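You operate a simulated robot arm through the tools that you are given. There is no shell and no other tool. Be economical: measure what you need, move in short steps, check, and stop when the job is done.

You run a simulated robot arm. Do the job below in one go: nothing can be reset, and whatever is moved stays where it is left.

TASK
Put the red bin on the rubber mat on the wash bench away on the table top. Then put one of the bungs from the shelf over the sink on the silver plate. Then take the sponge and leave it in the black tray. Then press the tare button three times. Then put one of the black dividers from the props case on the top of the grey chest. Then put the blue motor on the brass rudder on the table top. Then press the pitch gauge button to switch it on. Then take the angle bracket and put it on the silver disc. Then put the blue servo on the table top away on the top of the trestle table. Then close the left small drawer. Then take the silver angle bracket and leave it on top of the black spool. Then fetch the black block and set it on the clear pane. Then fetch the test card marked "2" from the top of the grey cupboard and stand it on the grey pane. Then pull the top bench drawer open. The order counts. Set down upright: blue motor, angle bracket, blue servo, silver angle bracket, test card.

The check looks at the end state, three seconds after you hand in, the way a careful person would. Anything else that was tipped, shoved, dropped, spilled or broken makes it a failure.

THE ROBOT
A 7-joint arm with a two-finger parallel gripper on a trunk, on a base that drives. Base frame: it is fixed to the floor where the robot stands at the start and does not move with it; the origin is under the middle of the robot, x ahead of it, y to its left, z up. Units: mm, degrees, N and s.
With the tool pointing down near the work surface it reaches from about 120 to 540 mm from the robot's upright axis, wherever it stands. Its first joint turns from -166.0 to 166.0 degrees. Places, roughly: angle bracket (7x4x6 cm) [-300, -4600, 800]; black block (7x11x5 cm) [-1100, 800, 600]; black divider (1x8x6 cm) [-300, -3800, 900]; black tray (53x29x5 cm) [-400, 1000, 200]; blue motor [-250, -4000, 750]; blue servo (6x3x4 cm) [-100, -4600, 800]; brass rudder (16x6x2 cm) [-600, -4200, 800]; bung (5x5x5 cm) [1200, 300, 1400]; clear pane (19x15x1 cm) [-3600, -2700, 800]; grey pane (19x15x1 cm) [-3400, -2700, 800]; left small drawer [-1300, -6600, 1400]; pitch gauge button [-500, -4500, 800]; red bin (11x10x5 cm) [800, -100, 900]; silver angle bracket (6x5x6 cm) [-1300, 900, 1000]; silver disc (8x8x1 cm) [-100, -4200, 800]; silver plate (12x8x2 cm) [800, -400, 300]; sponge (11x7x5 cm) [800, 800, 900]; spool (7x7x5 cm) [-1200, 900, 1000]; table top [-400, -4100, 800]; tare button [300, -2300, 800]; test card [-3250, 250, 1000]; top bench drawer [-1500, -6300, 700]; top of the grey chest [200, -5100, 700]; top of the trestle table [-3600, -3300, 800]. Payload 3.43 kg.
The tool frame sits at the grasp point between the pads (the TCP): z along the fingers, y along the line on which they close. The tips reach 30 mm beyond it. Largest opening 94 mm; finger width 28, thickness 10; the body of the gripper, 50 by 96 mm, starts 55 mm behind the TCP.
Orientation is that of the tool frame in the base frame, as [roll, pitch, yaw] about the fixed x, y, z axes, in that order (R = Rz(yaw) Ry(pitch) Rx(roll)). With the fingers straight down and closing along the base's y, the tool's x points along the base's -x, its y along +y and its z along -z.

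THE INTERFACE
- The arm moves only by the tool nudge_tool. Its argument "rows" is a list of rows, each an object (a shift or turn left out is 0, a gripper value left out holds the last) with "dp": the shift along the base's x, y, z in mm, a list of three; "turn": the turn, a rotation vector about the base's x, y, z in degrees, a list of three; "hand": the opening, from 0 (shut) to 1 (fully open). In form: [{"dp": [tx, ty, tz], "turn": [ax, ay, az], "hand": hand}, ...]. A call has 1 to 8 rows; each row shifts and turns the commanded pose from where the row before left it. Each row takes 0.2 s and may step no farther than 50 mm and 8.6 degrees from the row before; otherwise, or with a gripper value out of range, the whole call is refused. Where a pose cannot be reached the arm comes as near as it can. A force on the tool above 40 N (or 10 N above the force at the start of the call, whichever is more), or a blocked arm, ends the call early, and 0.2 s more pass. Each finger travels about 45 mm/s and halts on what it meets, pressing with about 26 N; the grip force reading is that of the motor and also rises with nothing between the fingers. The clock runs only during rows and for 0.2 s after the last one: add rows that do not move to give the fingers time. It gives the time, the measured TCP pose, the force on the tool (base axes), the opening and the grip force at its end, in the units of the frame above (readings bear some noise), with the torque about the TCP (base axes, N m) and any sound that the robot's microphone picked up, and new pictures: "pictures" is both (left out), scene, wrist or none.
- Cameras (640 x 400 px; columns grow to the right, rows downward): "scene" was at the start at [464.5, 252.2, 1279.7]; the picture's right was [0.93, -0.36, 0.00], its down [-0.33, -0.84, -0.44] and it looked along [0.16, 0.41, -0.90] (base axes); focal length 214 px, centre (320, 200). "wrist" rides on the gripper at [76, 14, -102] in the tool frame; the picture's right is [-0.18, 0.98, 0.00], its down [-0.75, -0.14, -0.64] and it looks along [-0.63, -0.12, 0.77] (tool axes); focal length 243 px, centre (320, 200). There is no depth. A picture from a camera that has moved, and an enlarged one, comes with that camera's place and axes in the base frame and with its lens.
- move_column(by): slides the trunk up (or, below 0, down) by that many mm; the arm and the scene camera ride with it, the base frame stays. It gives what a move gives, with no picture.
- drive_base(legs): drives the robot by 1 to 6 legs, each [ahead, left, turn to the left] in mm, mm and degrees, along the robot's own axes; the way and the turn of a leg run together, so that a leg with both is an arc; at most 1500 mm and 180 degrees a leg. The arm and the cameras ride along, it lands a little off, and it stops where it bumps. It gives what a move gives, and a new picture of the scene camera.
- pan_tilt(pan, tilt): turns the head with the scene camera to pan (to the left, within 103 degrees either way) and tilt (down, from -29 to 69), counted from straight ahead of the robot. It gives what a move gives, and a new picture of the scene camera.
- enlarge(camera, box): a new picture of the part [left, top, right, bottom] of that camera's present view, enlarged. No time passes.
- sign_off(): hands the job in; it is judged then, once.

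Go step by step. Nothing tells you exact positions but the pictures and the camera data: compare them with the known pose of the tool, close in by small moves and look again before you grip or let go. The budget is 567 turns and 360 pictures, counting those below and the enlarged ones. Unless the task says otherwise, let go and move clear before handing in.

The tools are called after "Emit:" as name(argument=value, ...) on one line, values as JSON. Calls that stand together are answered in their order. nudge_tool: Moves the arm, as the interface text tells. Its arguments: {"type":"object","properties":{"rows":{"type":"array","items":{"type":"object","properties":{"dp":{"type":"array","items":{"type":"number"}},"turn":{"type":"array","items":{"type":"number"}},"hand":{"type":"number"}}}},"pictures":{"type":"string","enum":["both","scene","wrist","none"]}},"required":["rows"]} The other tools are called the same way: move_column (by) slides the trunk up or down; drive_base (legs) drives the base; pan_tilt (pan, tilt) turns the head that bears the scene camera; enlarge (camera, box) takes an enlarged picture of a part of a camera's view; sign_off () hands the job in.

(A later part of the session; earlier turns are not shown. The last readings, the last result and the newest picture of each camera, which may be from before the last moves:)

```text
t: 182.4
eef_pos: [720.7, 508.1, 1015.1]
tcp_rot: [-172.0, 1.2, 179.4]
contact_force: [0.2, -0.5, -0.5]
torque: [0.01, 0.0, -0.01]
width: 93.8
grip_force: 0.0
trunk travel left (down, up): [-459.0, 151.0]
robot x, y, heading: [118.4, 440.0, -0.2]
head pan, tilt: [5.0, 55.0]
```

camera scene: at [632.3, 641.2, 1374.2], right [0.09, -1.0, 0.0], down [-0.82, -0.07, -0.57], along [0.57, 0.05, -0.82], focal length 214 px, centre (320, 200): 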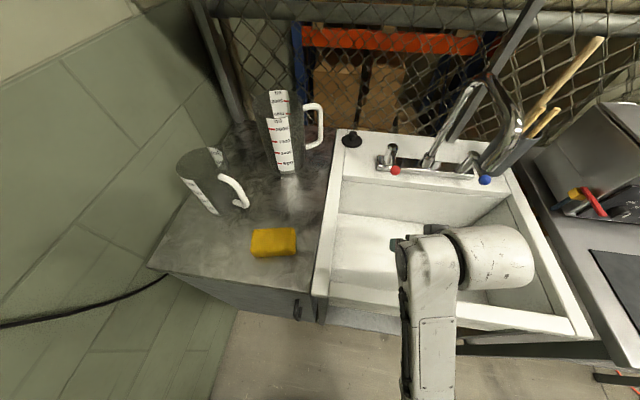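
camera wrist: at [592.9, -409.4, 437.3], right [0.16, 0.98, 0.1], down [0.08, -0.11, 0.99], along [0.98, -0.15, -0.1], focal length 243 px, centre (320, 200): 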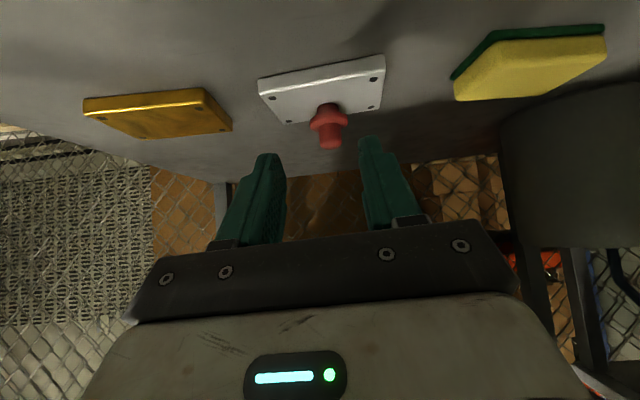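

The tool is nearly vertical again. The sponge is at about (836, 775), long side along y, so I turn the tool 90° and come over it.

Emit:
nudge_tool(rows=[{"dp": [0, 20, 0], "turn": [8, 0, 0]}, {"dp": [5, 25, 0], "turn": [0, 0, 8.5]}, {"dp": [5, 30, 0], "turn": [0, 0, 8.5]}, {"dp": [10, 30, 0], "turn": [0, 0, 8.5]}, {"dp": [15, 30, 0], "turn": [0, 0, 8.5]}, {"dp": [15, 30, 0], "turn": [0, 0, 8.5]}, {"dp": [15, 30, 0], "turn": [0, 0, 8.5]}, {}], pictures="none")

Emit:
nudge_tool(rows=[{"dp": [15, 20, 0], "turn": [0, 0, 8.5]}, {"dp": [15, 20, 0], "turn": [0, 0, 8.5]}, {"dp": [10, 20, 0], "turn": [0, 0, 8.5]}, {"dp": [10, 14, 0], "turn": [0, 0, 8.5]}, {"dp": [0, 0, 0], "turn": [0, 0, 5]}, {}], pictures="both")

```text
t: 184.2
eef_pos: [788.5, 703.3, 1013.8]
tcp_rot: [-179.9, 1.4, -129.6]
contact_force: [-0.1, 0.1, 0.9]
torque: [-0.02, -0.01, -0.01]
width: 94.3
grip_force: 0.0
trunk travel left (down, up): [-459.0, 151.0]
robot x, y, heading: [117.0, 439.9, -0.0]
head pan, tilt: [5.0, 55.0]
```

```text
t: 185.6
eef_pos: [838.0, 776.0, 1012.8]
tcp_rot: [-179.8, 1.4, -90.6]
contact_force: [-0.6, 0.3, -0.1]
torque: [-0.01, -0.03, 0.0]
width: 94.1
grip_force: 0.0
trunk travel left (down, up): [-459.0, 151.0]
robot x, y, heading: [119.7, 438.5, -0.0]
head pan, tilt: [5.0, 55.0]
camera scene: at [632.4, 641.4, 1374.1], right [0.09, -1.0, 0.0], down [-0.82, -0.07, -0.57], along [0.57, 0.05, -0.82], focal length 214 px, centre (320, 200)
camera wrist: at [822.8, 698.8, 1113.4], right [-0.98, 0.19, 0.0], down [0.15, 0.74, 0.66], along [0.13, 0.65, -0.75], focal length 243 px, centre (320, 200)
```

scene: 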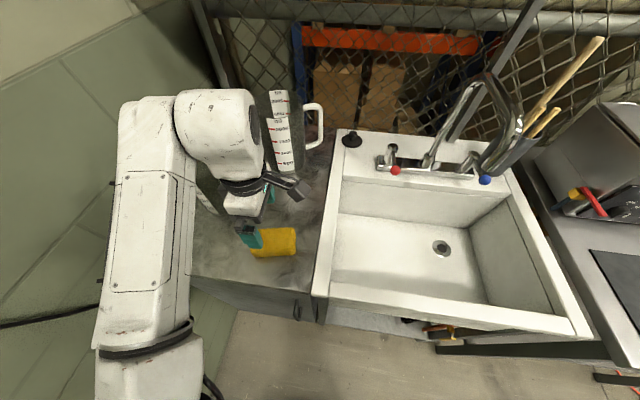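
wrist: 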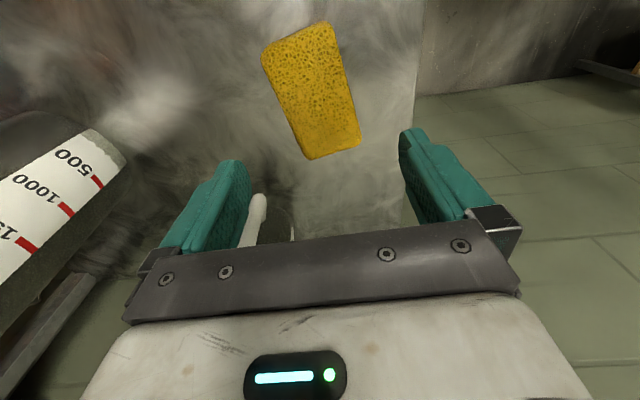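

Emit:
nudge_tool(rows=[{"dp": [3, -7, -45], "turn": [0, 0, 3]}, {"dp": [0, 0, -45]}, {"dp": [0, 0, -25]}, {}], pictures="wrist")

```text
t: 186.6
eef_pos: [840.1, 767.2, 897.2]
tcp_rot: [-180.0, 1.3, -87.7]
contact_force: [0.2, 0.2, 0.0]
torque: [0.0, -0.01, 0.0]
width: 93.9
grip_force: 0.0
trunk travel left (down, up): [-459.0, 151.0]
robot x, y, heading: [117.5, 440.6, -0.2]
head pan, tilt: [5.0, 55.0]
camera wrist: at [829.2, 690.4, 998.2], right [-0.99, 0.14, 0.0], down [0.11, 0.74, 0.66], along [0.09, 0.65, -0.75], focal length 243 px, centre (320, 200)
```

wrist: 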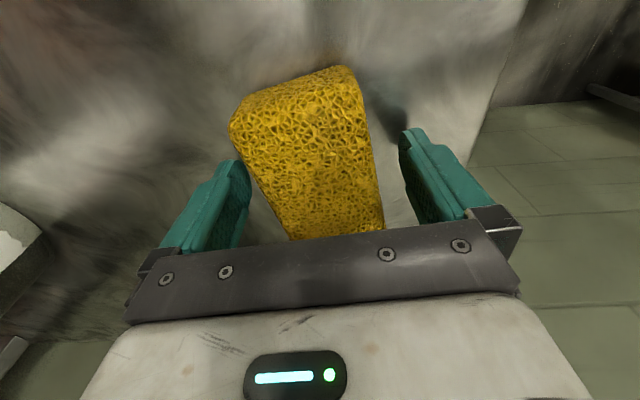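

Emit:
nudge_tool(rows=[{"dp": [0, 0, -10]}, {"dp": [0, 0, -8]}, {"dp": [0, 0, -5]}, {"hand": 0.2}, {"hand": 0}, {}, {}, {}], pictures="wrist")

```text
t: 187.2
eef_pos: [840.0, 768.4, 890.2]
tcp_rot: [-179.8, 1.4, -87.7]
contact_force: [-8.6, -6.9, 17.9]
torque: [-0.46, 1.2, 0.22]
width: 93.9
grip_force: 0.0
trunk travel left (down, up): [-459.0, 151.0]
robot x, y, heading: [116.9, 439.8, 0.1]
head pan, tilt: [5.0, 55.0]
stopped in row 2: the force on the tool passed its limit at 52 N (the readings are from after the stop); the commanded pose is now the measured one
camera wrist: at [828.6, 690.3, 990.8], right [-0.99, 0.14, 0.0], down [0.11, 0.74, 0.66], along [0.1, 0.65, -0.75], focal length 243 px, centre (320, 200)
```

wrist: 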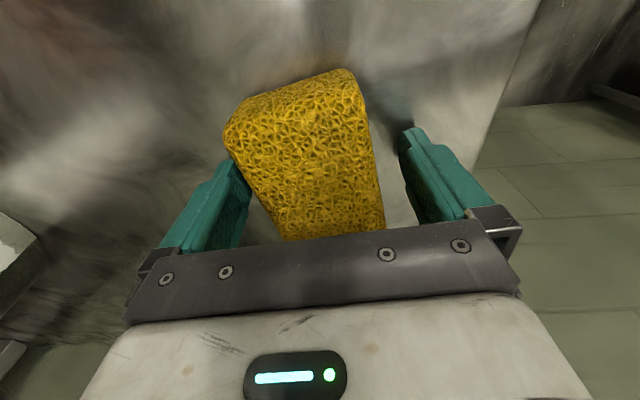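

The finger touched the bench (z 860). I raise 3 mm and close.

Emit:
nudge_tool(rows=[{"dp": [0, 0, 4]}, {"hand": 0.3}, {"hand": 0}, {}, {}, {}, {}], pictures="none")

Emit:
nudge_tool(rows=[{"dp": [0, 0, 40]}, {"dp": [0, 0, 45]}, {"dp": [0, 0, 45]}, {}], pictures="wrist")

```text
t: 188.8
eef_pos: [841.4, 768.7, 892.2]
tcp_rot: [-179.8, 1.4, -87.8]
contact_force: [1.0, 1.6, -0.7]
torque: [0.02, 0.03, -0.01]
width: 67.5
grip_force: 26.2
trunk travel left (down, up): [-459.0, 151.0]
robot x, y, heading: [113.1, 441.3, 0.2]
head pan, tilt: [5.0, 55.0]
```

```text
t: 189.8
eef_pos: [840.8, 769.3, 1022.0]
tcp_rot: [-179.7, 1.3, -87.7]
contact_force: [1.0, -0.3, -0.1]
torque: [-0.03, -0.03, -0.01]
width: 67.5
grip_force: 26.3
trunk travel left (down, up): [-459.0, 151.0]
robot x, y, heading: [116.6, 443.0, -0.1]
head pan, tilt: [5.0, 55.0]
camera wrist: at [829.0, 690.9, 1123.0], right [-0.99, 0.14, 0.0], down [0.11, 0.74, 0.66], along [0.1, 0.65, -0.75], focal length 243 px, centre (320, 200)
```

wrist: 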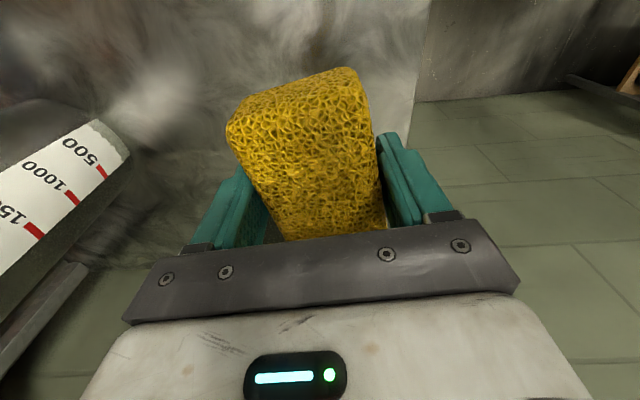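

Sponge held. I bring the tool to the front with the standard yaw, back off and turn to face the small wooden table with the black tray below.

Emit:
nudge_tool(rows=[{"dp": [-15, -35, 0], "turn": [0, 0, -8.5]}, {"dp": [-15, -40, 0], "turn": [0, 0, -8.5]}, {"dp": [-15, -40, 0], "turn": [0, 0, -8.5]}, {"dp": [-15, -40, 0], "turn": [0, 0, -8.5]}, {"dp": [-15, -40, 0], "turn": [0, 0, -8.5]}, {"dp": [-15, -40, 0], "turn": [0, 0, -8.5]}, {"dp": [-10, -40, 0], "turn": [0, 0, -8.5]}, {"dp": [0, -30, 0], "turn": [0, 0, -8.5]}], pictures="none")

Emit:
nudge_tool(rows=[{"turn": [0, 0, -8.5]}, {"turn": [0, 0, -8.5]}, {"turn": [0, 0, -7]}, {}], pictures="none")

Emit:
drive_base(legs=[[-520, -300, 0], [0, 0, 90]])

Emit:
pan_tilt(pan=-10, tilt=45)

```text
t: 191.6
eef_pos: [741.6, 461.3, 1021.8]
tcp_rot: [-179.7, 1.4, -155.7]
contact_force: [0.3, 0.0, 0.2]
torque: [0.0, 0.0, 0.01]
width: 67.1
grip_force: 25.8
trunk travel left (down, up): [-459.0, 151.0]
robot x, y, heading: [119.3, 439.5, -0.4]
head pan, tilt: [5.0, 55.0]
```

```text
t: 192.6
eef_pos: [741.7, 462.9, 1021.7]
tcp_rot: [-179.8, 1.4, -179.8]
contact_force: [0.2, -1.1, -0.9]
torque: [-0.01, 0.02, -0.01]
width: 67.0
grip_force: 25.6
trunk travel left (down, up): [-459.0, 151.0]
robot x, y, heading: [116.1, 443.8, 0.1]
head pan, tilt: [5.0, 55.0]
```

```text
t: 199.8
eef_pos: [-426.7, 766.8, 1022.2]
tcp_rot: [-179.7, 1.4, -90.0]
contact_force: [0.2, 0.3, -1.2]
torque: [-0.02, 0.02, -0.03]
width: 65.9
grip_force: 26.5
trunk travel left (down, up): [-459.0, 151.0]
robot x, y, heading: [-407.6, 144.5, 89.4]
head pan, tilt: [5.0, 55.0]
camera scene: at [-606.1, 658.3, 1374.1], right [1.0, 0.08, 0.0], down [0.07, -0.82, -0.57], along [-0.05, 0.57, -0.82], focal length 214 px, centre (320, 200)
```

scene: 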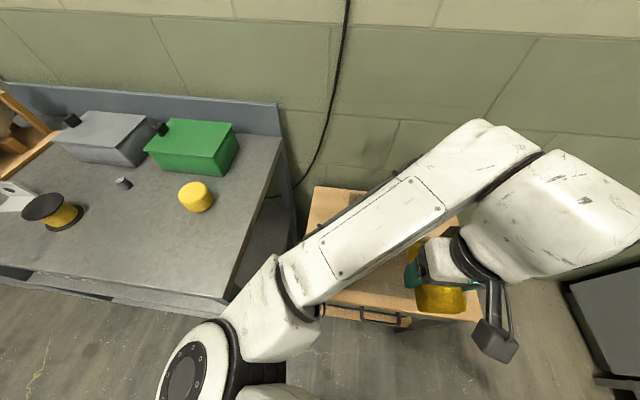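

```text
t: 200.6
eef_pos: [-427.1, 768.2, 1022.1]
tcp_rot: [-179.7, 1.5, -90.1]
contact_force: [0.1, 0.2, -1.0]
torque: [0.02, -0.04, 0.01]
width: 65.8
grip_force: 26.4
trunk travel left (down, up): [-459.0, 151.0]
robot x, y, heading: [-408.0, 146.5, 89.9]
head pan, tilt: [-10.0, 45.0]
camera scene: at [-585.7, 666.4, 1387.5], right [0.98, -0.18, 0.0], down [-0.13, -0.7, -0.71], along [0.13, 0.7, -0.71], focal length 214 px, centre (320, 200)
```

scene: 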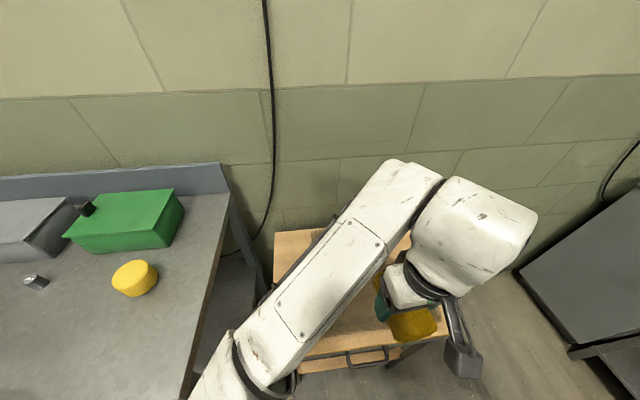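

The wooden table's top is at about z 690, and the tray lies on its lower shelf. I back off, lower the trunk and tilt the tool forward 60° so it fits under the top.

Emit:
drive_base(legs=[[-380, 0, 0]])

Emit:
nudge_tool(rows=[{"dp": [0, 0, -40], "turn": [7.5, 0, 0]}, {"dp": [0, 0, -40], "turn": [7.5, 0, 0]}, {"dp": [0, 0, -40], "turn": [7.5, 0, 0]}, {"dp": [0, 0, -40], "turn": [7.5, 0, 0]}, {"dp": [0, 0, -20], "turn": [7.5, 0, 0]}, {"dp": [0, 0, -20], "turn": [7.5, 0, 0]}, {"turn": [7.5, 0, 0]}, {"turn": [7.5, 0, 0]}], pictures="none")

Emit:
move_column(by=-400)

Emit:
pan_tilt(pan=-15, tilt=35)

```text
t: 203.0
eef_pos: [-427.0, 384.9, 1022.3]
tcp_rot: [-179.7, 1.4, -90.5]
contact_force: [0.0, 0.6, -0.7]
torque: [0.02, -0.02, 0.01]
width: 65.8
grip_force: 25.9
trunk travel left (down, up): [-459.0, 151.0]
robot x, y, heading: [-412.4, -242.9, 89.2]
head pan, tilt: [-10.0, 45.0]
camera scene: at [-585.7, 285.9, 1387.5], right [0.98, -0.19, 0.0], down [-0.13, -0.69, -0.71], along [0.13, 0.69, -0.71], focal length 214 px, centre (320, 200)
```

scene: 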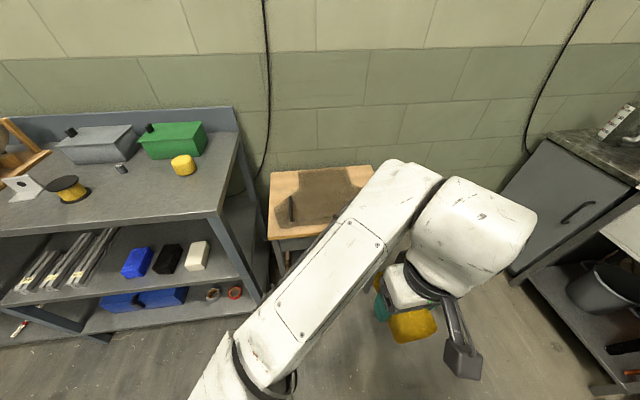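

```text
t: 204.8
eef_pos: [-424.5, 385.6, 822.1]
tcp_rot: [179.7, 57.7, -90.7]
contact_force: [0.0, -0.2, -0.1]
torque: [-0.02, 0.03, -0.02]
width: 65.4
grip_force: 25.9
out of reach, approached as far as the arm can: row 8
trunk travel left (down, up): [-459.0, 151.0]
robot x, y, heading: [-412.7, -234.5, 89.1]
head pan, tilt: [-10.0, 45.0]
```

```text
t: 208.6
eef_pos: [-425.1, 384.6, 421.6]
tcp_rot: [179.5, 57.6, -90.9]
contact_force: [-0.2, -0.3, -0.6]
torque: [-0.03, -0.01, -0.04]
width: 65.6
grip_force: 25.9
trunk travel left (down, up): [-59.0, 551.0]
robot x, y, heading: [-411.5, -238.5, 89.1]
head pan, tilt: [-10.0, 45.0]
```

```text
t: 209.4
eef_pos: [-425.7, 385.0, 422.9]
tcp_rot: [179.7, 57.6, -90.8]
contact_force: [-0.2, -0.4, -1.0]
torque: [0.04, 0.0, -0.02]
width: 65.7
grip_force: 26.0
trunk travel left (down, up): [-59.0, 551.0]
robot x, y, heading: [-412.1, -239.4, 89.3]
head pan, tilt: [-15.0, 35.0]
camera scene: at [-577.0, 290.5, 1002.3], right [0.96, -0.27, 0.0], down [-0.16, -0.55, -0.82], along [0.22, 0.79, -0.57], focal length 214 px, centre (320, 200)
```

scene: 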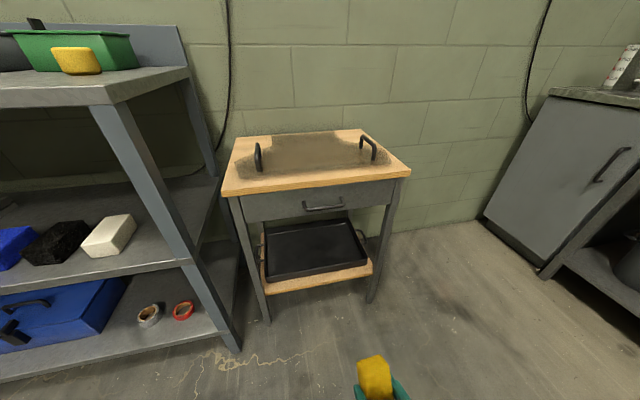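

The view shows the tray clearly between the table's legs; apron bottom at about z 583. I lower the tool to z 340 and drive in.

Emit:
nudge_tool(rows=[{"dp": [0, 0, -40]}, {"dp": [0, 0, -40]}, {}], pictures="none")

Emit:
drive_base(legs=[[370, 0, 0.7]])

Emit:
nudge_tool(rows=[{"dp": [0, 40, 0]}, {"dp": [0, 40, 0]}, {}], pictures="both")

```text
t: 210.2
eef_pos: [-426.5, 390.2, 406.5]
tcp_rot: [179.7, 57.6, -90.7]
contact_force: [0.5, 0.4, -0.4]
torque: [-0.01, 0.02, 0.0]
width: 65.2
grip_force: 26.3
out of reach, approached as far as the arm can: row 1, 2
trunk travel left (down, up): [-59.0, 551.0]
robot x, y, heading: [-412.6, -235.3, 89.4]
head pan, tilt: [-15.0, 35.0]
```

```text
t: 212.6
eef_pos: [-431.8, 768.3, 406.7]
tcp_rot: [179.6, 57.5, -90.0]
contact_force: [0.2, -0.5, -1.2]
torque: [0.03, -0.02, -0.04]
width: 65.5
grip_force: 26.0
trunk travel left (down, up): [-59.0, 551.0]
robot x, y, heading: [-408.1, 141.0, 90.1]
head pan, tilt: [-15.0, 35.0]
camera scene: at [-582.2, 664.6, 1002.4], right [0.97, -0.26, 0.0], down [-0.15, -0.55, -0.82], along [0.21, 0.79, -0.57], focal length 214 px, centre (320, 200)
```

scene: 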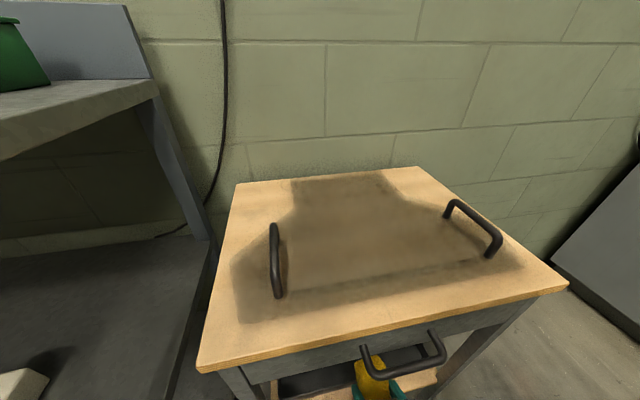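

```text
t: 213.3
eef_pos: [-432.6, 845.5, 406.1]
tcp_rot: [179.7, 57.5, -90.0]
contact_force: [0.1, -0.6, -0.6]
torque: [-0.01, -0.02, 0.02]
width: 65.3
grip_force: 25.3
trunk travel left (down, up): [-59.0, 551.0]
robot x, y, heading: [-410.1, 135.7, 90.0]
head pan, tilt: [-15.0, 35.0]
camera scene: at [-582.2, 664.5, 1002.4], right [0.97, -0.26, 0.0], down [-0.15, -0.55, -0.82], along [0.21, 0.79, -0.57], focal length 214 px, centre (320, 200)
camera wrist: at [-446.8, 719.0, 396.4], right [-0.98, 0.09, 0.16], down [0.15, -0.14, 0.98], along [0.11, 0.99, 0.12], focal length 243 px, centre (320, 200)
```

scene: 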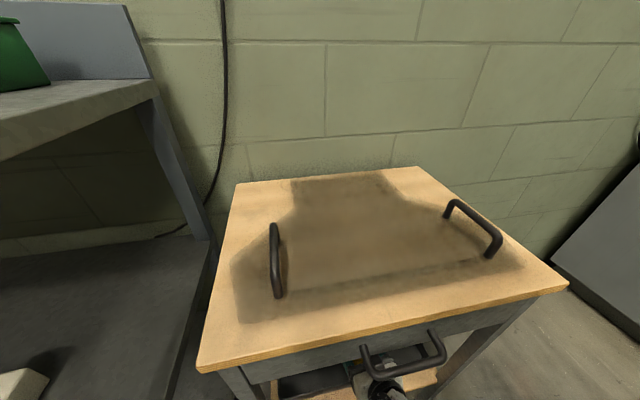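
wrist: 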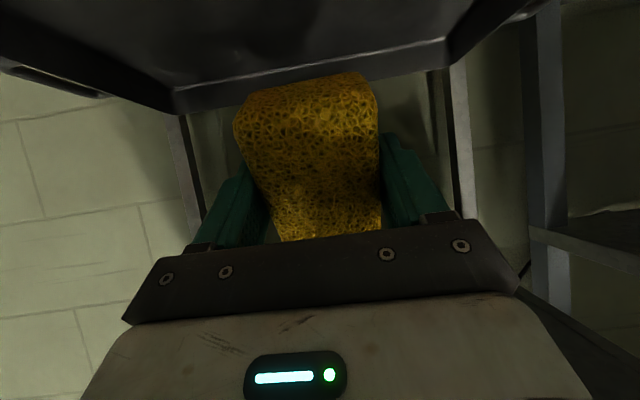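

Emit:
nudge_tool(rows=[{"dp": [3, 45, -5]}, {"dp": [3, 45, -5]}, {"dp": [0, 15, -10]}, {"dp": [0, 5, -30]}, {}], pictures="wrist")

```text
t: 214.6
eef_pos: [-425.1, 957.6, 356.3]
tcp_rot: [179.7, 57.6, -89.9]
contact_force: [0.5, 0.4, -0.5]
torque: [0.03, 0.0, -0.03]
width: 65.2
grip_force: 25.9
trunk travel left (down, up): [-59.0, 551.0]
robot x, y, heading: [-403.3, 142.0, 90.0]
head pan, tilt: [-15.0, 35.0]
camera wrist: at [-439.4, 830.2, 346.4], right [-0.98, 0.09, 0.16], down [0.15, -0.14, 0.98], along [0.11, 0.99, 0.12], focal length 243 px, centre (320, 200)
```

wrist: 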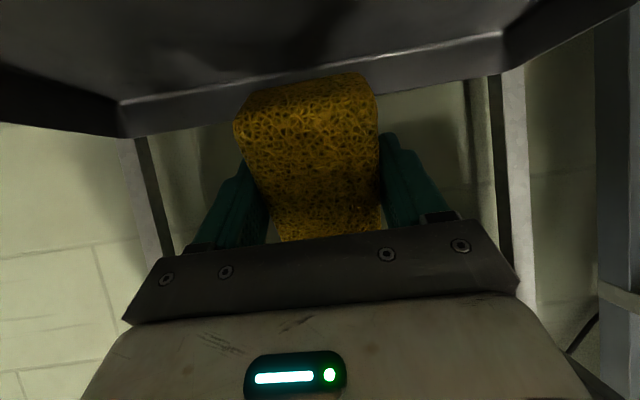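

Emit:
nudge_tool(rows=[{"dp": [0, 0, -20]}, {"dp": [0, 0, -15]}, {"dp": [0, 0, -8]}, {"dp": [0, 0, -6]}, {"dp": [0, 0, -6]}, {}], pictures="wrist")

```text
t: 215.9
eef_pos: [-427.0, 956.8, 301.4]
tcp_rot: [179.9, 57.6, -89.9]
contact_force: [-0.7, -4.2, 16.0]
torque: [-2.18, 0.12, 0.04]
width: 65.5
grip_force: 25.6
trunk travel left (down, up): [-59.0, 551.0]
robot x, y, heading: [-408.3, 139.6, 90.1]
head pan, tilt: [-15.0, 35.0]
camera wrist: at [-439.3, 830.0, 291.9], right [-0.98, 0.09, 0.16], down [0.14, -0.14, 0.98], along [0.11, 0.99, 0.12], focal length 243 px, centre (320, 200)
```

wrist: 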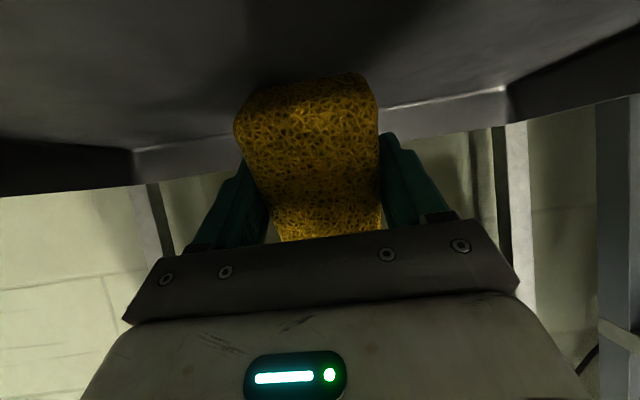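

The wrist camera touches the tray's front rim, so I rise a little and let the sponge go here; it is just above the tray floor.

Emit:
nudge_tool(rows=[{"dp": [0, 0, 6]}, {"hand": 1.0}, {}, {}, {}], pictures="wrist")

```text
t: 217.2
eef_pos: [-426.5, 956.4, 308.2]
tcp_rot: [179.6, 57.7, -90.1]
contact_force: [-0.5, -0.7, 0.1]
torque: [0.0, -0.01, -0.01]
width: 93.8
grip_force: 0.1
trunk travel left (down, up): [-59.0, 551.0]
robot x, y, heading: [-408.8, 136.2, 90.0]
head pan, tilt: [-15.0, 35.0]
camera wrist: at [-439.9, 829.9, 297.2], right [-0.98, 0.09, 0.16], down [0.15, -0.14, 0.98], along [0.11, 0.99, 0.12], focal length 243 px, centre (320, 200)
```

wrist: 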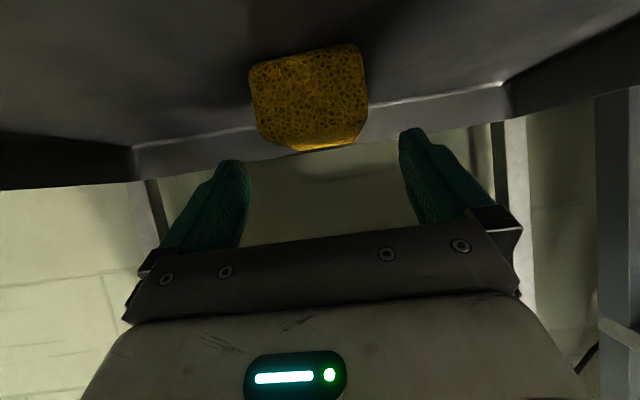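

Emit:
nudge_tool(rows=[{"dp": [0, 0, 40]}, {"dp": [0, -40, 20]}, {"dp": [0, -45, 20]}, {"dp": [0, -45, 10]}, {"dp": [0, -45, 0]}, {"dp": [0, -25, 0]}, {}], pictures="none")

Emit:
drive_base(legs=[[-370, 0, 0]])

Emit:
enlarge(camera="scene", box=[200, 120, 440, 330])

```text
t: 218.8
eef_pos: [-427.1, 771.0, 400.8]
tcp_rot: [179.7, 57.6, -89.9]
contact_force: [0.8, 0.7, -0.1]
torque: [0.0, 0.01, 0.04]
width: 94.1
grip_force: 0.0
out of reach, approached as far as the arm can: row 6
trunk travel left (down, up): [-59.0, 551.0]
robot x, y, heading: [-411.4, 139.2, 90.2]
head pan, tilt: [-15.0, 35.0]
```

```text
t: 221.1
eef_pos: [-428.1, 396.2, 401.3]
tcp_rot: [179.6, 57.6, -89.9]
contact_force: [-0.6, -0.3, 0.7]
torque: [-0.01, 0.03, -0.01]
width: 94.1
grip_force: 0.1
trunk travel left (down, up): [-59.0, 551.0]
robot x, y, heading: [-410.2, -238.2, 90.1]
head pan, tilt: [-15.0, 35.0]
camera scene: at [-582.9, 288.5, 1002.4], right [0.97, -0.26, 0.0], down [-0.15, -0.55, -0.82], along [0.21, 0.79, -0.57], focal length 214 px, centre (320, 200)
```

scene: 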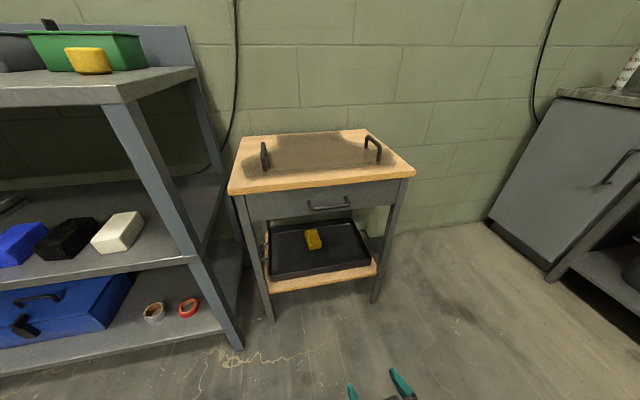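

```text
1.90 times, centred on (320, 225) of scene
camera zoom: at [-582.9, 288.5, 1002.4], right [0.97, -0.26, 0.0], down [-0.15, -0.55, -0.82], along [0.21, 0.79, -0.57], focal length 408 px, centre (320, 152)
```

zoom: 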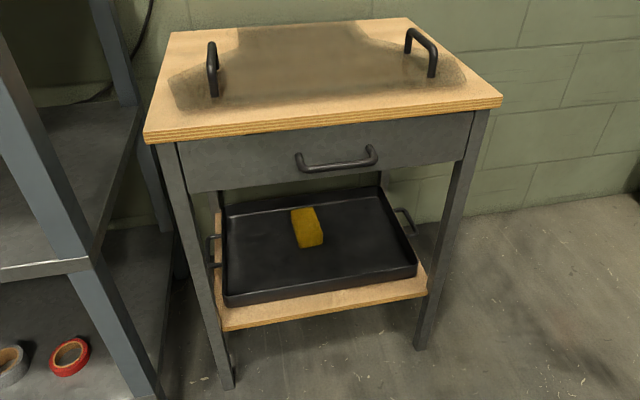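

The sponge lies flat in the tray. Next the tare button; I raise the trunk, reverse the tilt, and drive round to the blue cabinet bench.

Emit:
move_column(by=400)

Emit:
nudge_tool(rows=[{"turn": [-7.5, 0, 0], "dp": [0, 0, 10]}, {"dp": [0, 0, 20], "turn": [-7.5, 0, 0]}, {"dp": [0, 0, 20], "turn": [-7.5, 0, 0]}, {"dp": [0, 0, 30], "turn": [-7.5, 0, 0]}, {"dp": [0, 0, 40], "turn": [-7.5, 0, 0]}, {"dp": [0, 0, 40], "turn": [-7.5, 0, 0]}, {"dp": [0, 0, 40], "turn": [-7.5, 0, 0]}, {"dp": [0, 0, 0], "turn": [-5.1, 0, 0], "hand": 0}], pictures="none")

Emit:
drive_base(legs=[[-200, 0, 0], [0, 0, -90], [-450, -100, 0], [0, -1300, 0]])

Emit:
pan_tilt(pan=-20, tilt=25)

```text
t: 225.0
eef_pos: [-427.2, 395.4, 802.3]
tcp_rot: [179.6, 57.6, -89.8]
contact_force: [0.6, -0.2, -0.2]
torque: [-0.04, -0.01, -0.02]
width: 94.1
grip_force: 0.1
trunk travel left (down, up): [-459.0, 151.0]
robot x, y, heading: [-407.3, -236.2, 90.1]
head pan, tilt: [-15.0, 35.0]
```

```text
t: 226.8
eef_pos: [-427.6, 395.3, 1000.6]
tcp_rot: [179.5, -0.1, -89.9]
contact_force: [-0.7, 0.0, 0.0]
torque: [-0.01, 0.0, 0.0]
width: 59.7
grip_force: 0.0
trunk travel left (down, up): [-459.0, 151.0]
robot x, y, heading: [-411.1, -238.4, 90.4]
head pan, tilt: [-15.0, 35.0]
```

```text
t: 238.4
eef_pos: [-195.0, -1338.3, 1001.6]
tcp_rot: [178.5, -0.1, -177.2]
contact_force: [-0.2, 2.9, -1.1]
torque: [-0.25, 0.07, 0.01]
width: 0.0
grip_force: 26.0
trunk travel left (down, up): [-459.0, 151.0]
robot x, y, heading: [-826.9, -1386.4, 2.3]
head pan, tilt: [-15.0, 35.0]
stopped in leg 4: the force on the tool passed its limit at 76 N (the readings are from after the stop); the commanded pose is now the measured one
camera scene: at [-306.3, -1194.6, 1402.2], right [-0.22, -0.98, 0.0], down [-0.56, 0.13, -0.82], along [0.8, -0.18, -0.57], focal length 214 px, centre (320, 200)
```

scene: 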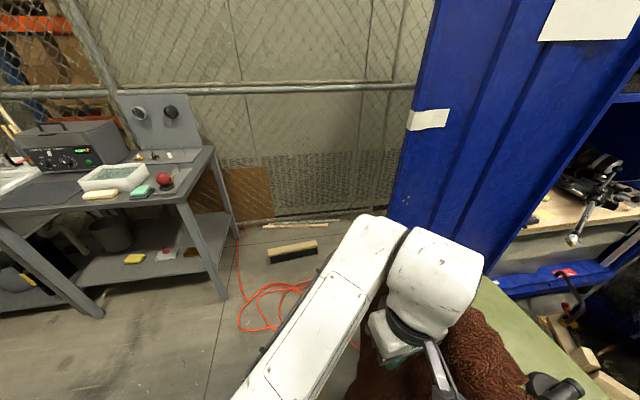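

```text
t: 239.1
eef_pos: [-194.2, -1339.5, 1003.1]
tcp_rot: [178.6, -0.1, -177.1]
contact_force: [0.4, 4.2, 0.3]
torque: [-0.34, 0.15, 0.04]
width: 0.0
grip_force: 25.5
trunk travel left (down, up): [-459.0, 151.0]
robot x, y, heading: [-829.1, -1383.2, 2.1]
head pan, tilt: [-20.0, 25.0]
camera scene: at [-304.6, -1203.3, 1418.0], right [-0.31, -0.95, 0.0], down [-0.4, 0.13, -0.91], along [0.86, -0.28, -0.42], focal length 214 px, centre (320, 200)
```

scene: 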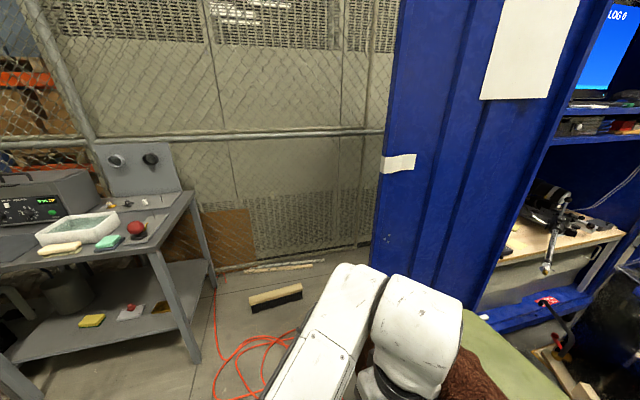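

The tool has met the coat on the chair. I step back away from it at once and look at whether anything shifted.

Emit:
drive_base(legs=[[0, 150, 0], [-350, 0, -2]])

Emit:
pan_tilt(pan=-30, tilt=35)

```text
t: 242.3
eef_pos: [-551.2, -1216.2, 1001.8]
tcp_rot: [178.5, -0.1, -179.1]
contact_force: [0.1, 0.4, -0.3]
torque: [0.01, -0.02, 0.0]
width: 0.0
grip_force: 25.6
trunk travel left (down, up): [-459.0, 151.0]
robot x, y, heading: [-1183.9, -1241.0, 0.3]
head pan, tilt: [-20.0, 25.0]
camera scene: at [-656.0, -1076.3, 1418.1], right [-0.34, -0.94, 0.0], down [-0.4, 0.14, -0.91], along [0.85, -0.3, -0.42], focal length 214 px, centre (320, 200)
```

scene: 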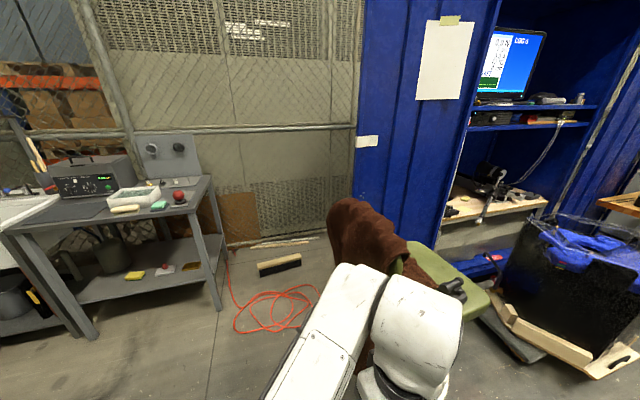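

```text
t: 243.1
eef_pos: [-550.8, -1215.8, 1002.0]
tcp_rot: [178.5, 0.0, -179.2]
contact_force: [0.2, 0.7, 0.0]
torque: [-0.01, 0.03, 0.0]
width: 0.0
grip_force: 25.6
trunk travel left (down, up): [-459.0, 151.0]
robot x, y, heading: [-1182.8, -1240.1, 0.6]
head pan, tilt: [-30.0, 35.0]
camera scene: at [-666.4, -1088.9, 1402.4], right [-0.49, -0.87, 0.0], down [-0.5, 0.28, -0.82], along [0.71, -0.4, -0.57], focal length 214 px, centre (320, 200)
```

scene: 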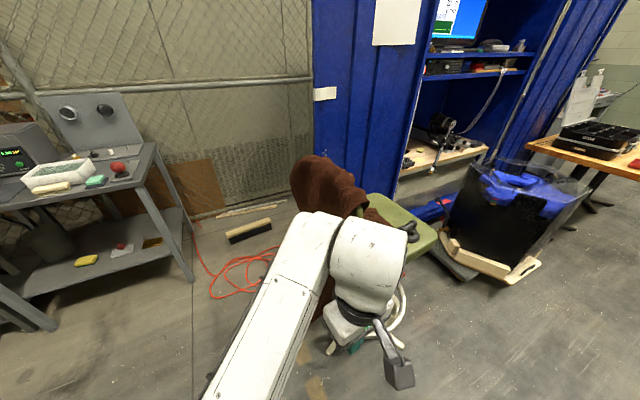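

The chair and coat stand as before. I pull the tool in and go further south to face the scale bench through the gap.

Emit:
nudge_tool(rows=[{"dp": [-40, 0, 0]}, {"dp": [-40, 0, 0]}, {}], pictures="none")

Emit:
drive_base(legs=[[0, -1060, 0]])

Emit:
pan_tilt(pan=0, tilt=35)

```text
t: 243.8
eef_pos: [-632.1, -1216.4, 1001.8]
tcp_rot: [178.5, 0.0, -179.0]
contact_force: [0.2, -0.6, 0.9]
torque: [0.04, -0.02, 0.0]
width: 0.1
grip_force: 26.0
trunk travel left (down, up): [-459.0, 151.0]
robot x, y, heading: [-1186.8, -1242.6, 0.5]
head pan, tilt: [-30.0, 35.0]
```

```text
t: 249.3
eef_pos: [-623.7, -2267.9, 1001.7]
tcp_rot: [178.6, -0.1, -178.8]
contact_force: [0.7, -0.1, -0.4]
torque: [0.0, 0.0, 0.02]
width: 0.0
grip_force: 25.4
trunk travel left (down, up): [-459.0, 151.0]
robot x, y, heading: [-1179.6, -2296.8, 0.4]
head pan, tilt: [-30.0, 35.0]
camera scene: at [-658.5, -2140.7, 1402.3], right [-0.49, -0.87, 0.0], down [-0.5, 0.28, -0.82], along [0.71, -0.4, -0.57], focal length 214 px, centre (320, 200)
```

scene: 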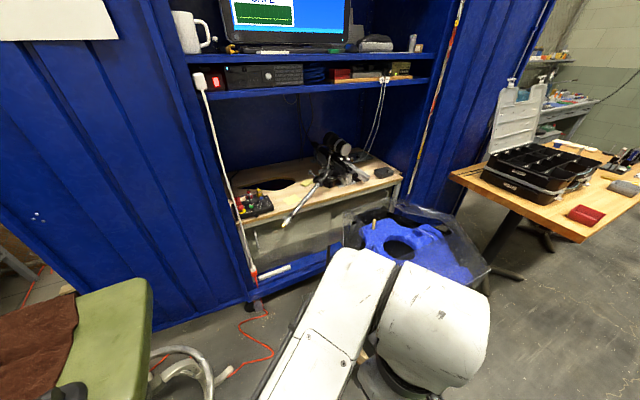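

```text
t: 250.2
eef_pos: [-623.6, -2268.4, 1000.4]
tcp_rot: [178.5, -0.1, -178.9]
contact_force: [0.3, -0.7, -0.1]
torque: [0.02, -0.02, 0.01]
width: 0.2
grip_force: 26.2
trunk travel left (down, up): [-459.0, 151.0]
robot x, y, heading: [-1173.6, -2294.8, 0.6]
head pan, tilt: [0.0, 35.0]
camera scene: at [-647.1, -2096.6, 1402.3], right [0.01, -1.0, 0.0], down [-0.57, -0.01, -0.82], along [0.82, 0.01, -0.57], focal length 214 px, centre (320, 200)
```

scene: 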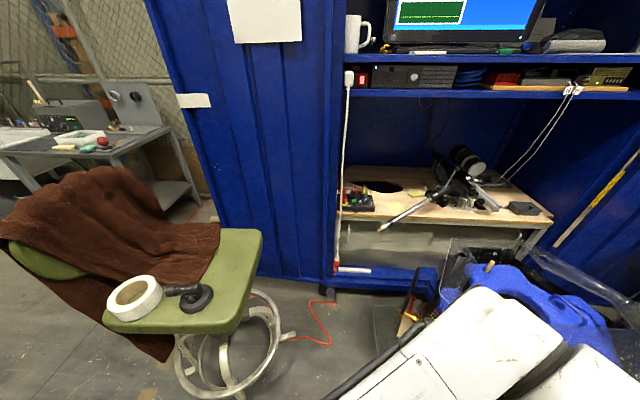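

Emit:
enlarge(camera="scene", box=[320, 130, 560, 280])

```text
2.67 times, centred on (440, 205) of scene
camera zoom: at [-647.1, -2096.6, 1402.3], right [0.01, -1.0, 0.0], down [-0.57, -0.01, -0.82], along [0.82, 0.01, -0.57], focal length 572 px, centre (0, 187)
```

zoom: 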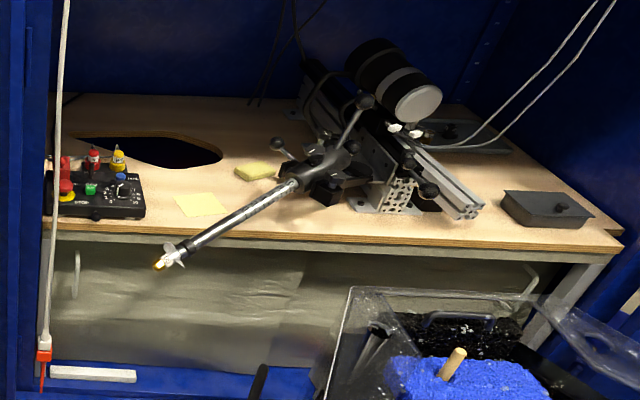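

The control box with coloured buttons stands at about (220, −2270, 800) behind a narrow gap between the stool and the blue tote. I tilt the tool 45° and drive to where it is in reach without touching either.

Emit:
nudge_tool(rows=[{"dp": [15, 0, 10], "turn": [0, -7.5, 0]}, {"dp": [15, 0, 10], "turn": [0, -7.5, 0]}, {"dp": [15, 0, 10], "turn": [0, -7.5, 0]}, {"dp": [15, 0, 10], "turn": [0, -7.5, 0]}, {"dp": [15, 0, 10], "turn": [0, -7.5, 0]}, {"dp": [15, 0, 10], "turn": [0, -7.5, 0]}, {}], pictures="none")

Emit:
drive_base(legs=[[530, 130, -7]])

Emit:
pan_tilt(pan=-10, tilt=35)

```text
t: 251.1
eef_pos: [-582.2, -2336.3, 1009.9]
tcp_rot: [-162.1, 15.1, -174.7]
contact_force: [0.6, 0.9, -0.2]
torque: [0.0, -0.06, -0.01]
width: 0.1
grip_force: 26.2
out of reach, approached as far as the arm can: row 2, 3, 4
trunk travel left (down, up): [-459.0, 151.0]
robot x, y, heading: [-1170.6, -2298.1, 0.5]
head pan, tilt: [0.0, 35.0]
stopped in row 4: the arm was blocked; the commanded pose is now the measured one
```

```text
t: 254.3
eef_pos: [-50.7, -2302.8, 1010.1]
tcp_rot: [-162.1, 15.1, 178.3]
contact_force: [-0.4, -0.2, -0.5]
torque: [-0.01, 0.0, -0.02]
width: 0.0
grip_force: 25.8
trunk travel left (down, up): [-459.0, 151.0]
robot x, y, heading: [-633.6, -2191.9, -6.4]
head pan, tilt: [0.0, 35.0]
camera scene: at [-86.9, -2058.3, 1402.4], right [-0.11, -0.99, 0.0], down [-0.57, 0.06, -0.82], along [0.81, -0.09, -0.57], focal length 214 px, centre (320, 200)
```

scene: 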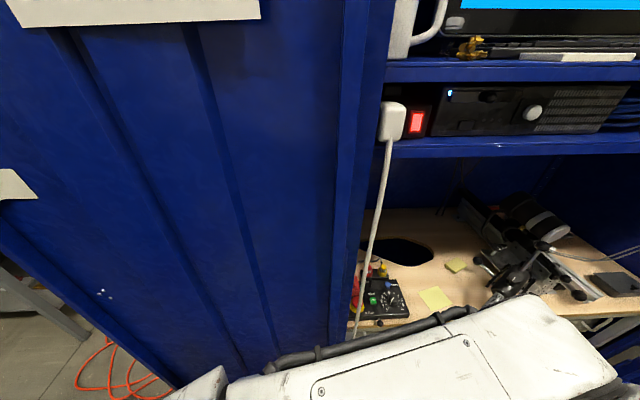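

```text
t: 255.0
eef_pos: [-50.2, -2303.6, 1011.1]
tcp_rot: [-162.2, 15.1, 178.5]
contact_force: [0.5, -0.3, 0.1]
torque: [0.0, 0.01, -0.01]
width: 0.3
grip_force: 25.8
trunk travel left (down, up): [-459.0, 151.0]
robot x, y, heading: [-634.5, -2191.6, -6.6]
head pan, tilt: [-10.0, 35.0]
camera scene: at [-89.8, -2073.2, 1402.3], right [-0.28, -0.96, 0.0], down [-0.55, 0.16, -0.82], along [0.79, -0.23, -0.57], focal length 214 px, centre (320, 200)
```

scene: 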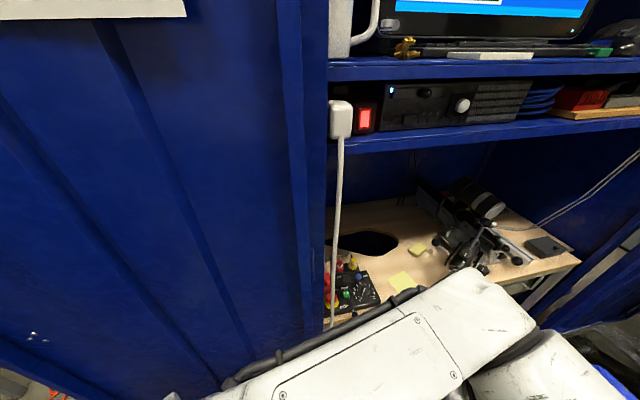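

Emit:
nudge_tool(rows=[{"dp": [35, 5, -10], "turn": [5, -5, 0]}, {"dp": [35, 5, -10], "turn": [5, -5, 0]}, {"dp": [30, 5, -10], "turn": [5, -5, 0]}, {"dp": [10, 5, -10], "turn": [2, -7, 0]}, {}], pictures="both")

```text
t: 256.2
eef_pos: [59.2, -2285.0, 968.5]
tcp_rot: [176.7, 35.4, 169.7]
contact_force: [-0.2, 0.8, -0.3]
torque: [0.0, -0.03, -0.01]
width: 0.1
grip_force: 25.9
trunk travel left (down, up): [-459.0, 151.0]
robot x, y, heading: [-636.6, -2192.6, -6.6]
head pan, tilt: [-10.0, 35.0]
camera scene: at [-89.8, -2073.3, 1402.3], right [-0.28, -0.96, 0.0], down [-0.55, 0.16, -0.82], along [0.79, -0.23, -0.57], focal length 214 px, centre (320, 200)
camera wrist: at [-58.3, -2253.6, 1009.6], right [0.29, 0.94, 0.15], down [0.21, -0.22, 0.95], along [0.93, -0.24, -0.26], focal length 243 px, centre (320, 200)
```

scene: 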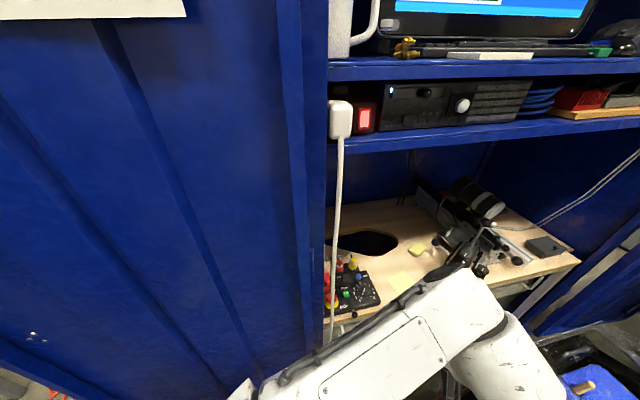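
wrist: 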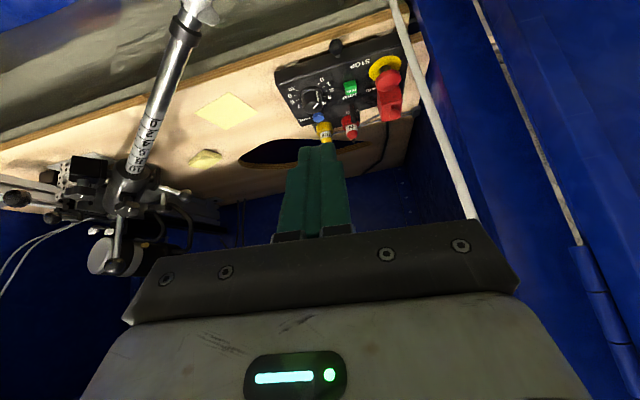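

Emit:
enlarge(camera="wrist", box=[264, 20, 424, 150])

```text
3.08 times, centred on (344, 85) of wrist
camera zoom: at [-58.3, -2253.6, 1009.6], right [0.29, 0.94, 0.15], down [0.21, -0.22, 0.95], along [0.93, -0.24, -0.26], focal length 746 px, centre (246, 554)
```

zoom: 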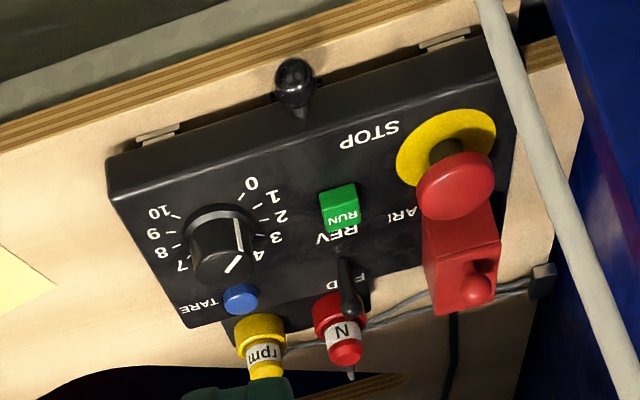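

The blue button labelled TARE is at the rear of the box. I enlarge the scene view to fix its place.

Emit:
enlarge(camera="scene", box=[310, 240, 390, 330])

```text
4.44 times, centred on (350, 285) of scene
camera zoom: at [-89.8, -2073.3, 1402.3], right [-0.28, -0.96, 0.0], down [-0.55, 0.16, -0.82], along [0.79, -0.23, -0.57], focal length 953 px, centre (187, -178)
```

zoom: 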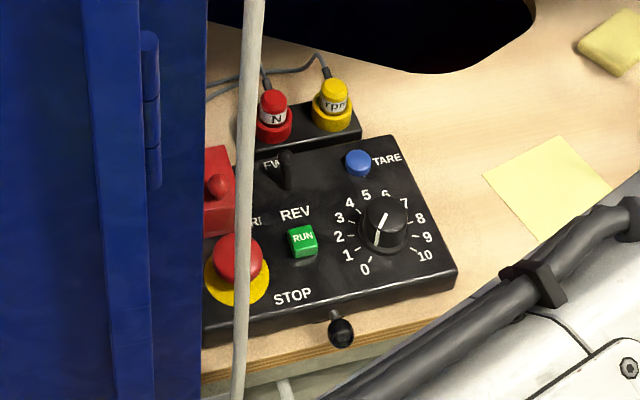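

TARE is at about (316, −2329, 755). I move the closed fingers over it, tilted, in steps.

Emit:
nudge_tool(rows=[{"dp": [40, -7, -10], "turn": [-1, -3, 1]}, {"dp": [40, -7, -10], "turn": [-1, -3, 1]}, {"dp": [40, -7, -10], "turn": [-1, -3, 1]}, {"dp": [40, -7, -20]}, {"dp": [30, -6, -25]}, {}], pictures="both")

```text
t: 257.6
eef_pos: [247.4, -2317.7, 895.7]
tcp_rot: [178.9, 44.8, 174.3]
contact_force: [-0.7, -0.3, -0.3]
torque: [0.01, 0.04, -0.01]
width: 0.0
grip_force: 26.2
trunk travel left (down, up): [-459.0, 151.0]
robot x, y, heading: [-638.0, -2190.8, -6.4]
head pan, tilt: [-10.0, 35.0]
camera scene: at [-89.8, -2073.4, 1402.3], right [-0.28, -0.96, 0.0], down [-0.55, 0.16, -0.82], along [0.79, -0.23, -0.57], focal length 214 px, centre (320, 200)
camera wrist: at [123.5, -2291.7, 913.7], right [0.22, 0.97, 0.14], down [0.07, -0.16, 0.98], along [0.97, -0.2, -0.1], focal length 243 px, centre (320, 200)
```

scene: 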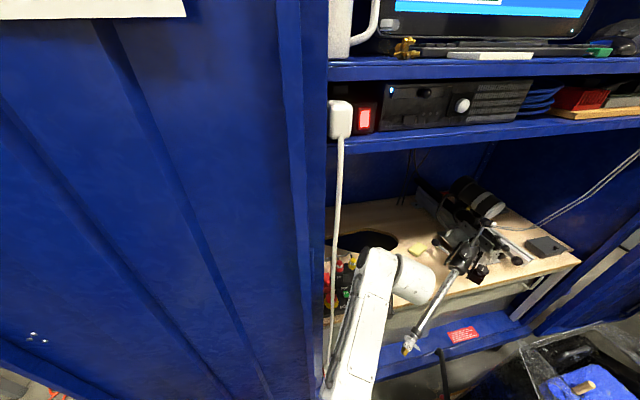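
wrist: 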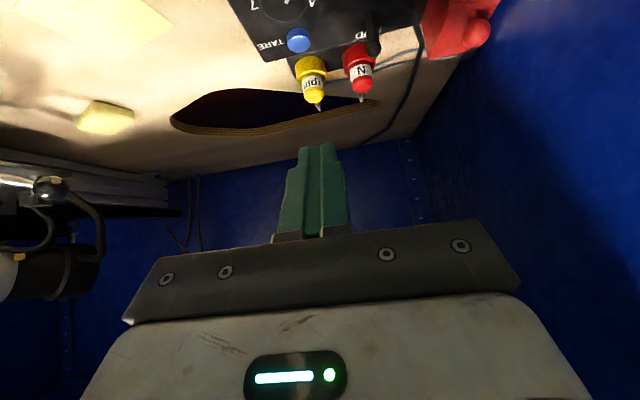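

Emit:
nudge_tool(rows=[{"dp": [25, -6, -35]}, {"dp": [25, -5, -35]}, {"dp": [0, 0, -15]}, {}], pictures="both")

```text
t: 258.6
eef_pos: [298.4, -2328.9, 810.7]
tcp_rot: [178.9, 44.8, 174.2]
contact_force: [-0.4, 1.5, -0.6]
torque: [-0.01, -0.02, -0.02]
width: 0.1
grip_force: 25.8
trunk travel left (down, up): [-459.0, 151.0]
robot x, y, heading: [-638.4, -2193.0, -6.0]
head pan, tilt: [-10.0, 35.0]
camera scene: at [-89.8, -2073.4, 1402.3], right [-0.28, -0.96, 0.0], down [-0.55, 0.16, -0.82], along [0.79, -0.23, -0.57], focal length 214 px, centre (320, 200)
camera wrist: at [174.1, -2302.7, 830.2], right [0.22, 0.97, 0.14], down [0.07, -0.16, 0.98], along [0.97, -0.2, -0.1], focal length 243 px, centre (320, 200)
```

scene: 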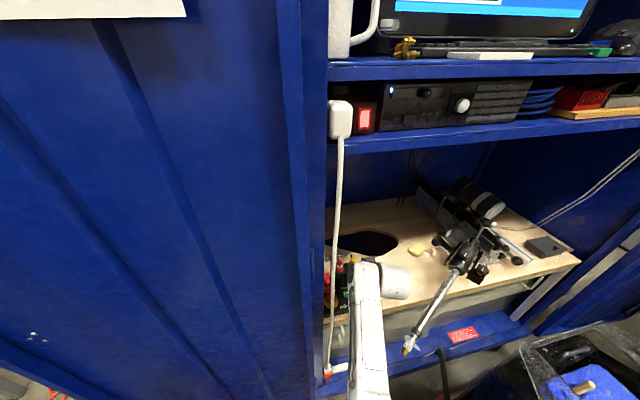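
wrist: 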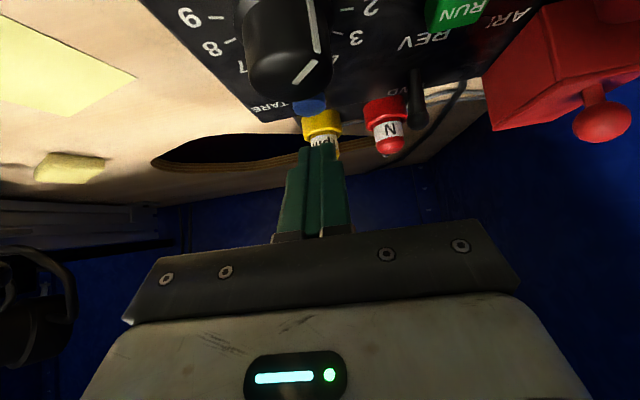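

Aligned over the button. First press: lower gently until contact.

Emit:
nudge_tool(rows=[{"dp": [3, 0, -10]}, {"dp": [0, 0, -5]}, {"dp": [0, 0, -4]}, {"dp": [0, 0, -3]}], pictures="wrist")

```text
t: 259.6
eef_pos: [303.0, -2329.3, 789.2]
tcp_rot: [179.0, 44.8, 174.2]
contact_force: [-1.4, -0.9, 3.5]
torque: [0.03, 0.0, 0.0]
width: 0.0
grip_force: 26.3
trunk travel left (down, up): [-459.0, 151.0]
robot x, y, heading: [-632.6, -2193.2, -6.7]
head pan, tilt: [-10.0, 35.0]
heard: click
camera wrist: at [177.7, -2303.0, 808.0], right [0.22, 0.97, 0.14], down [0.07, -0.16, 0.98], along [0.97, -0.2, -0.1], focal length 243 px, centre (320, 200)
```

wrist: 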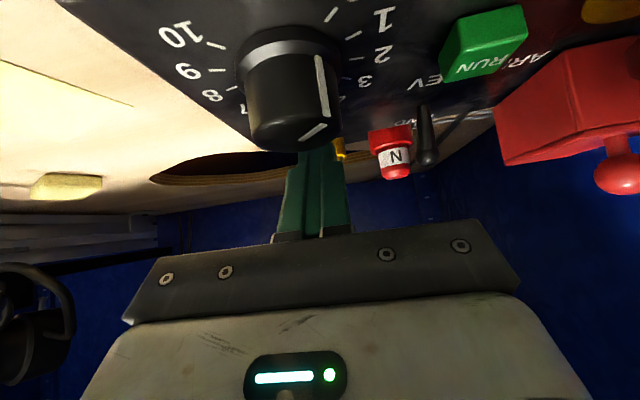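

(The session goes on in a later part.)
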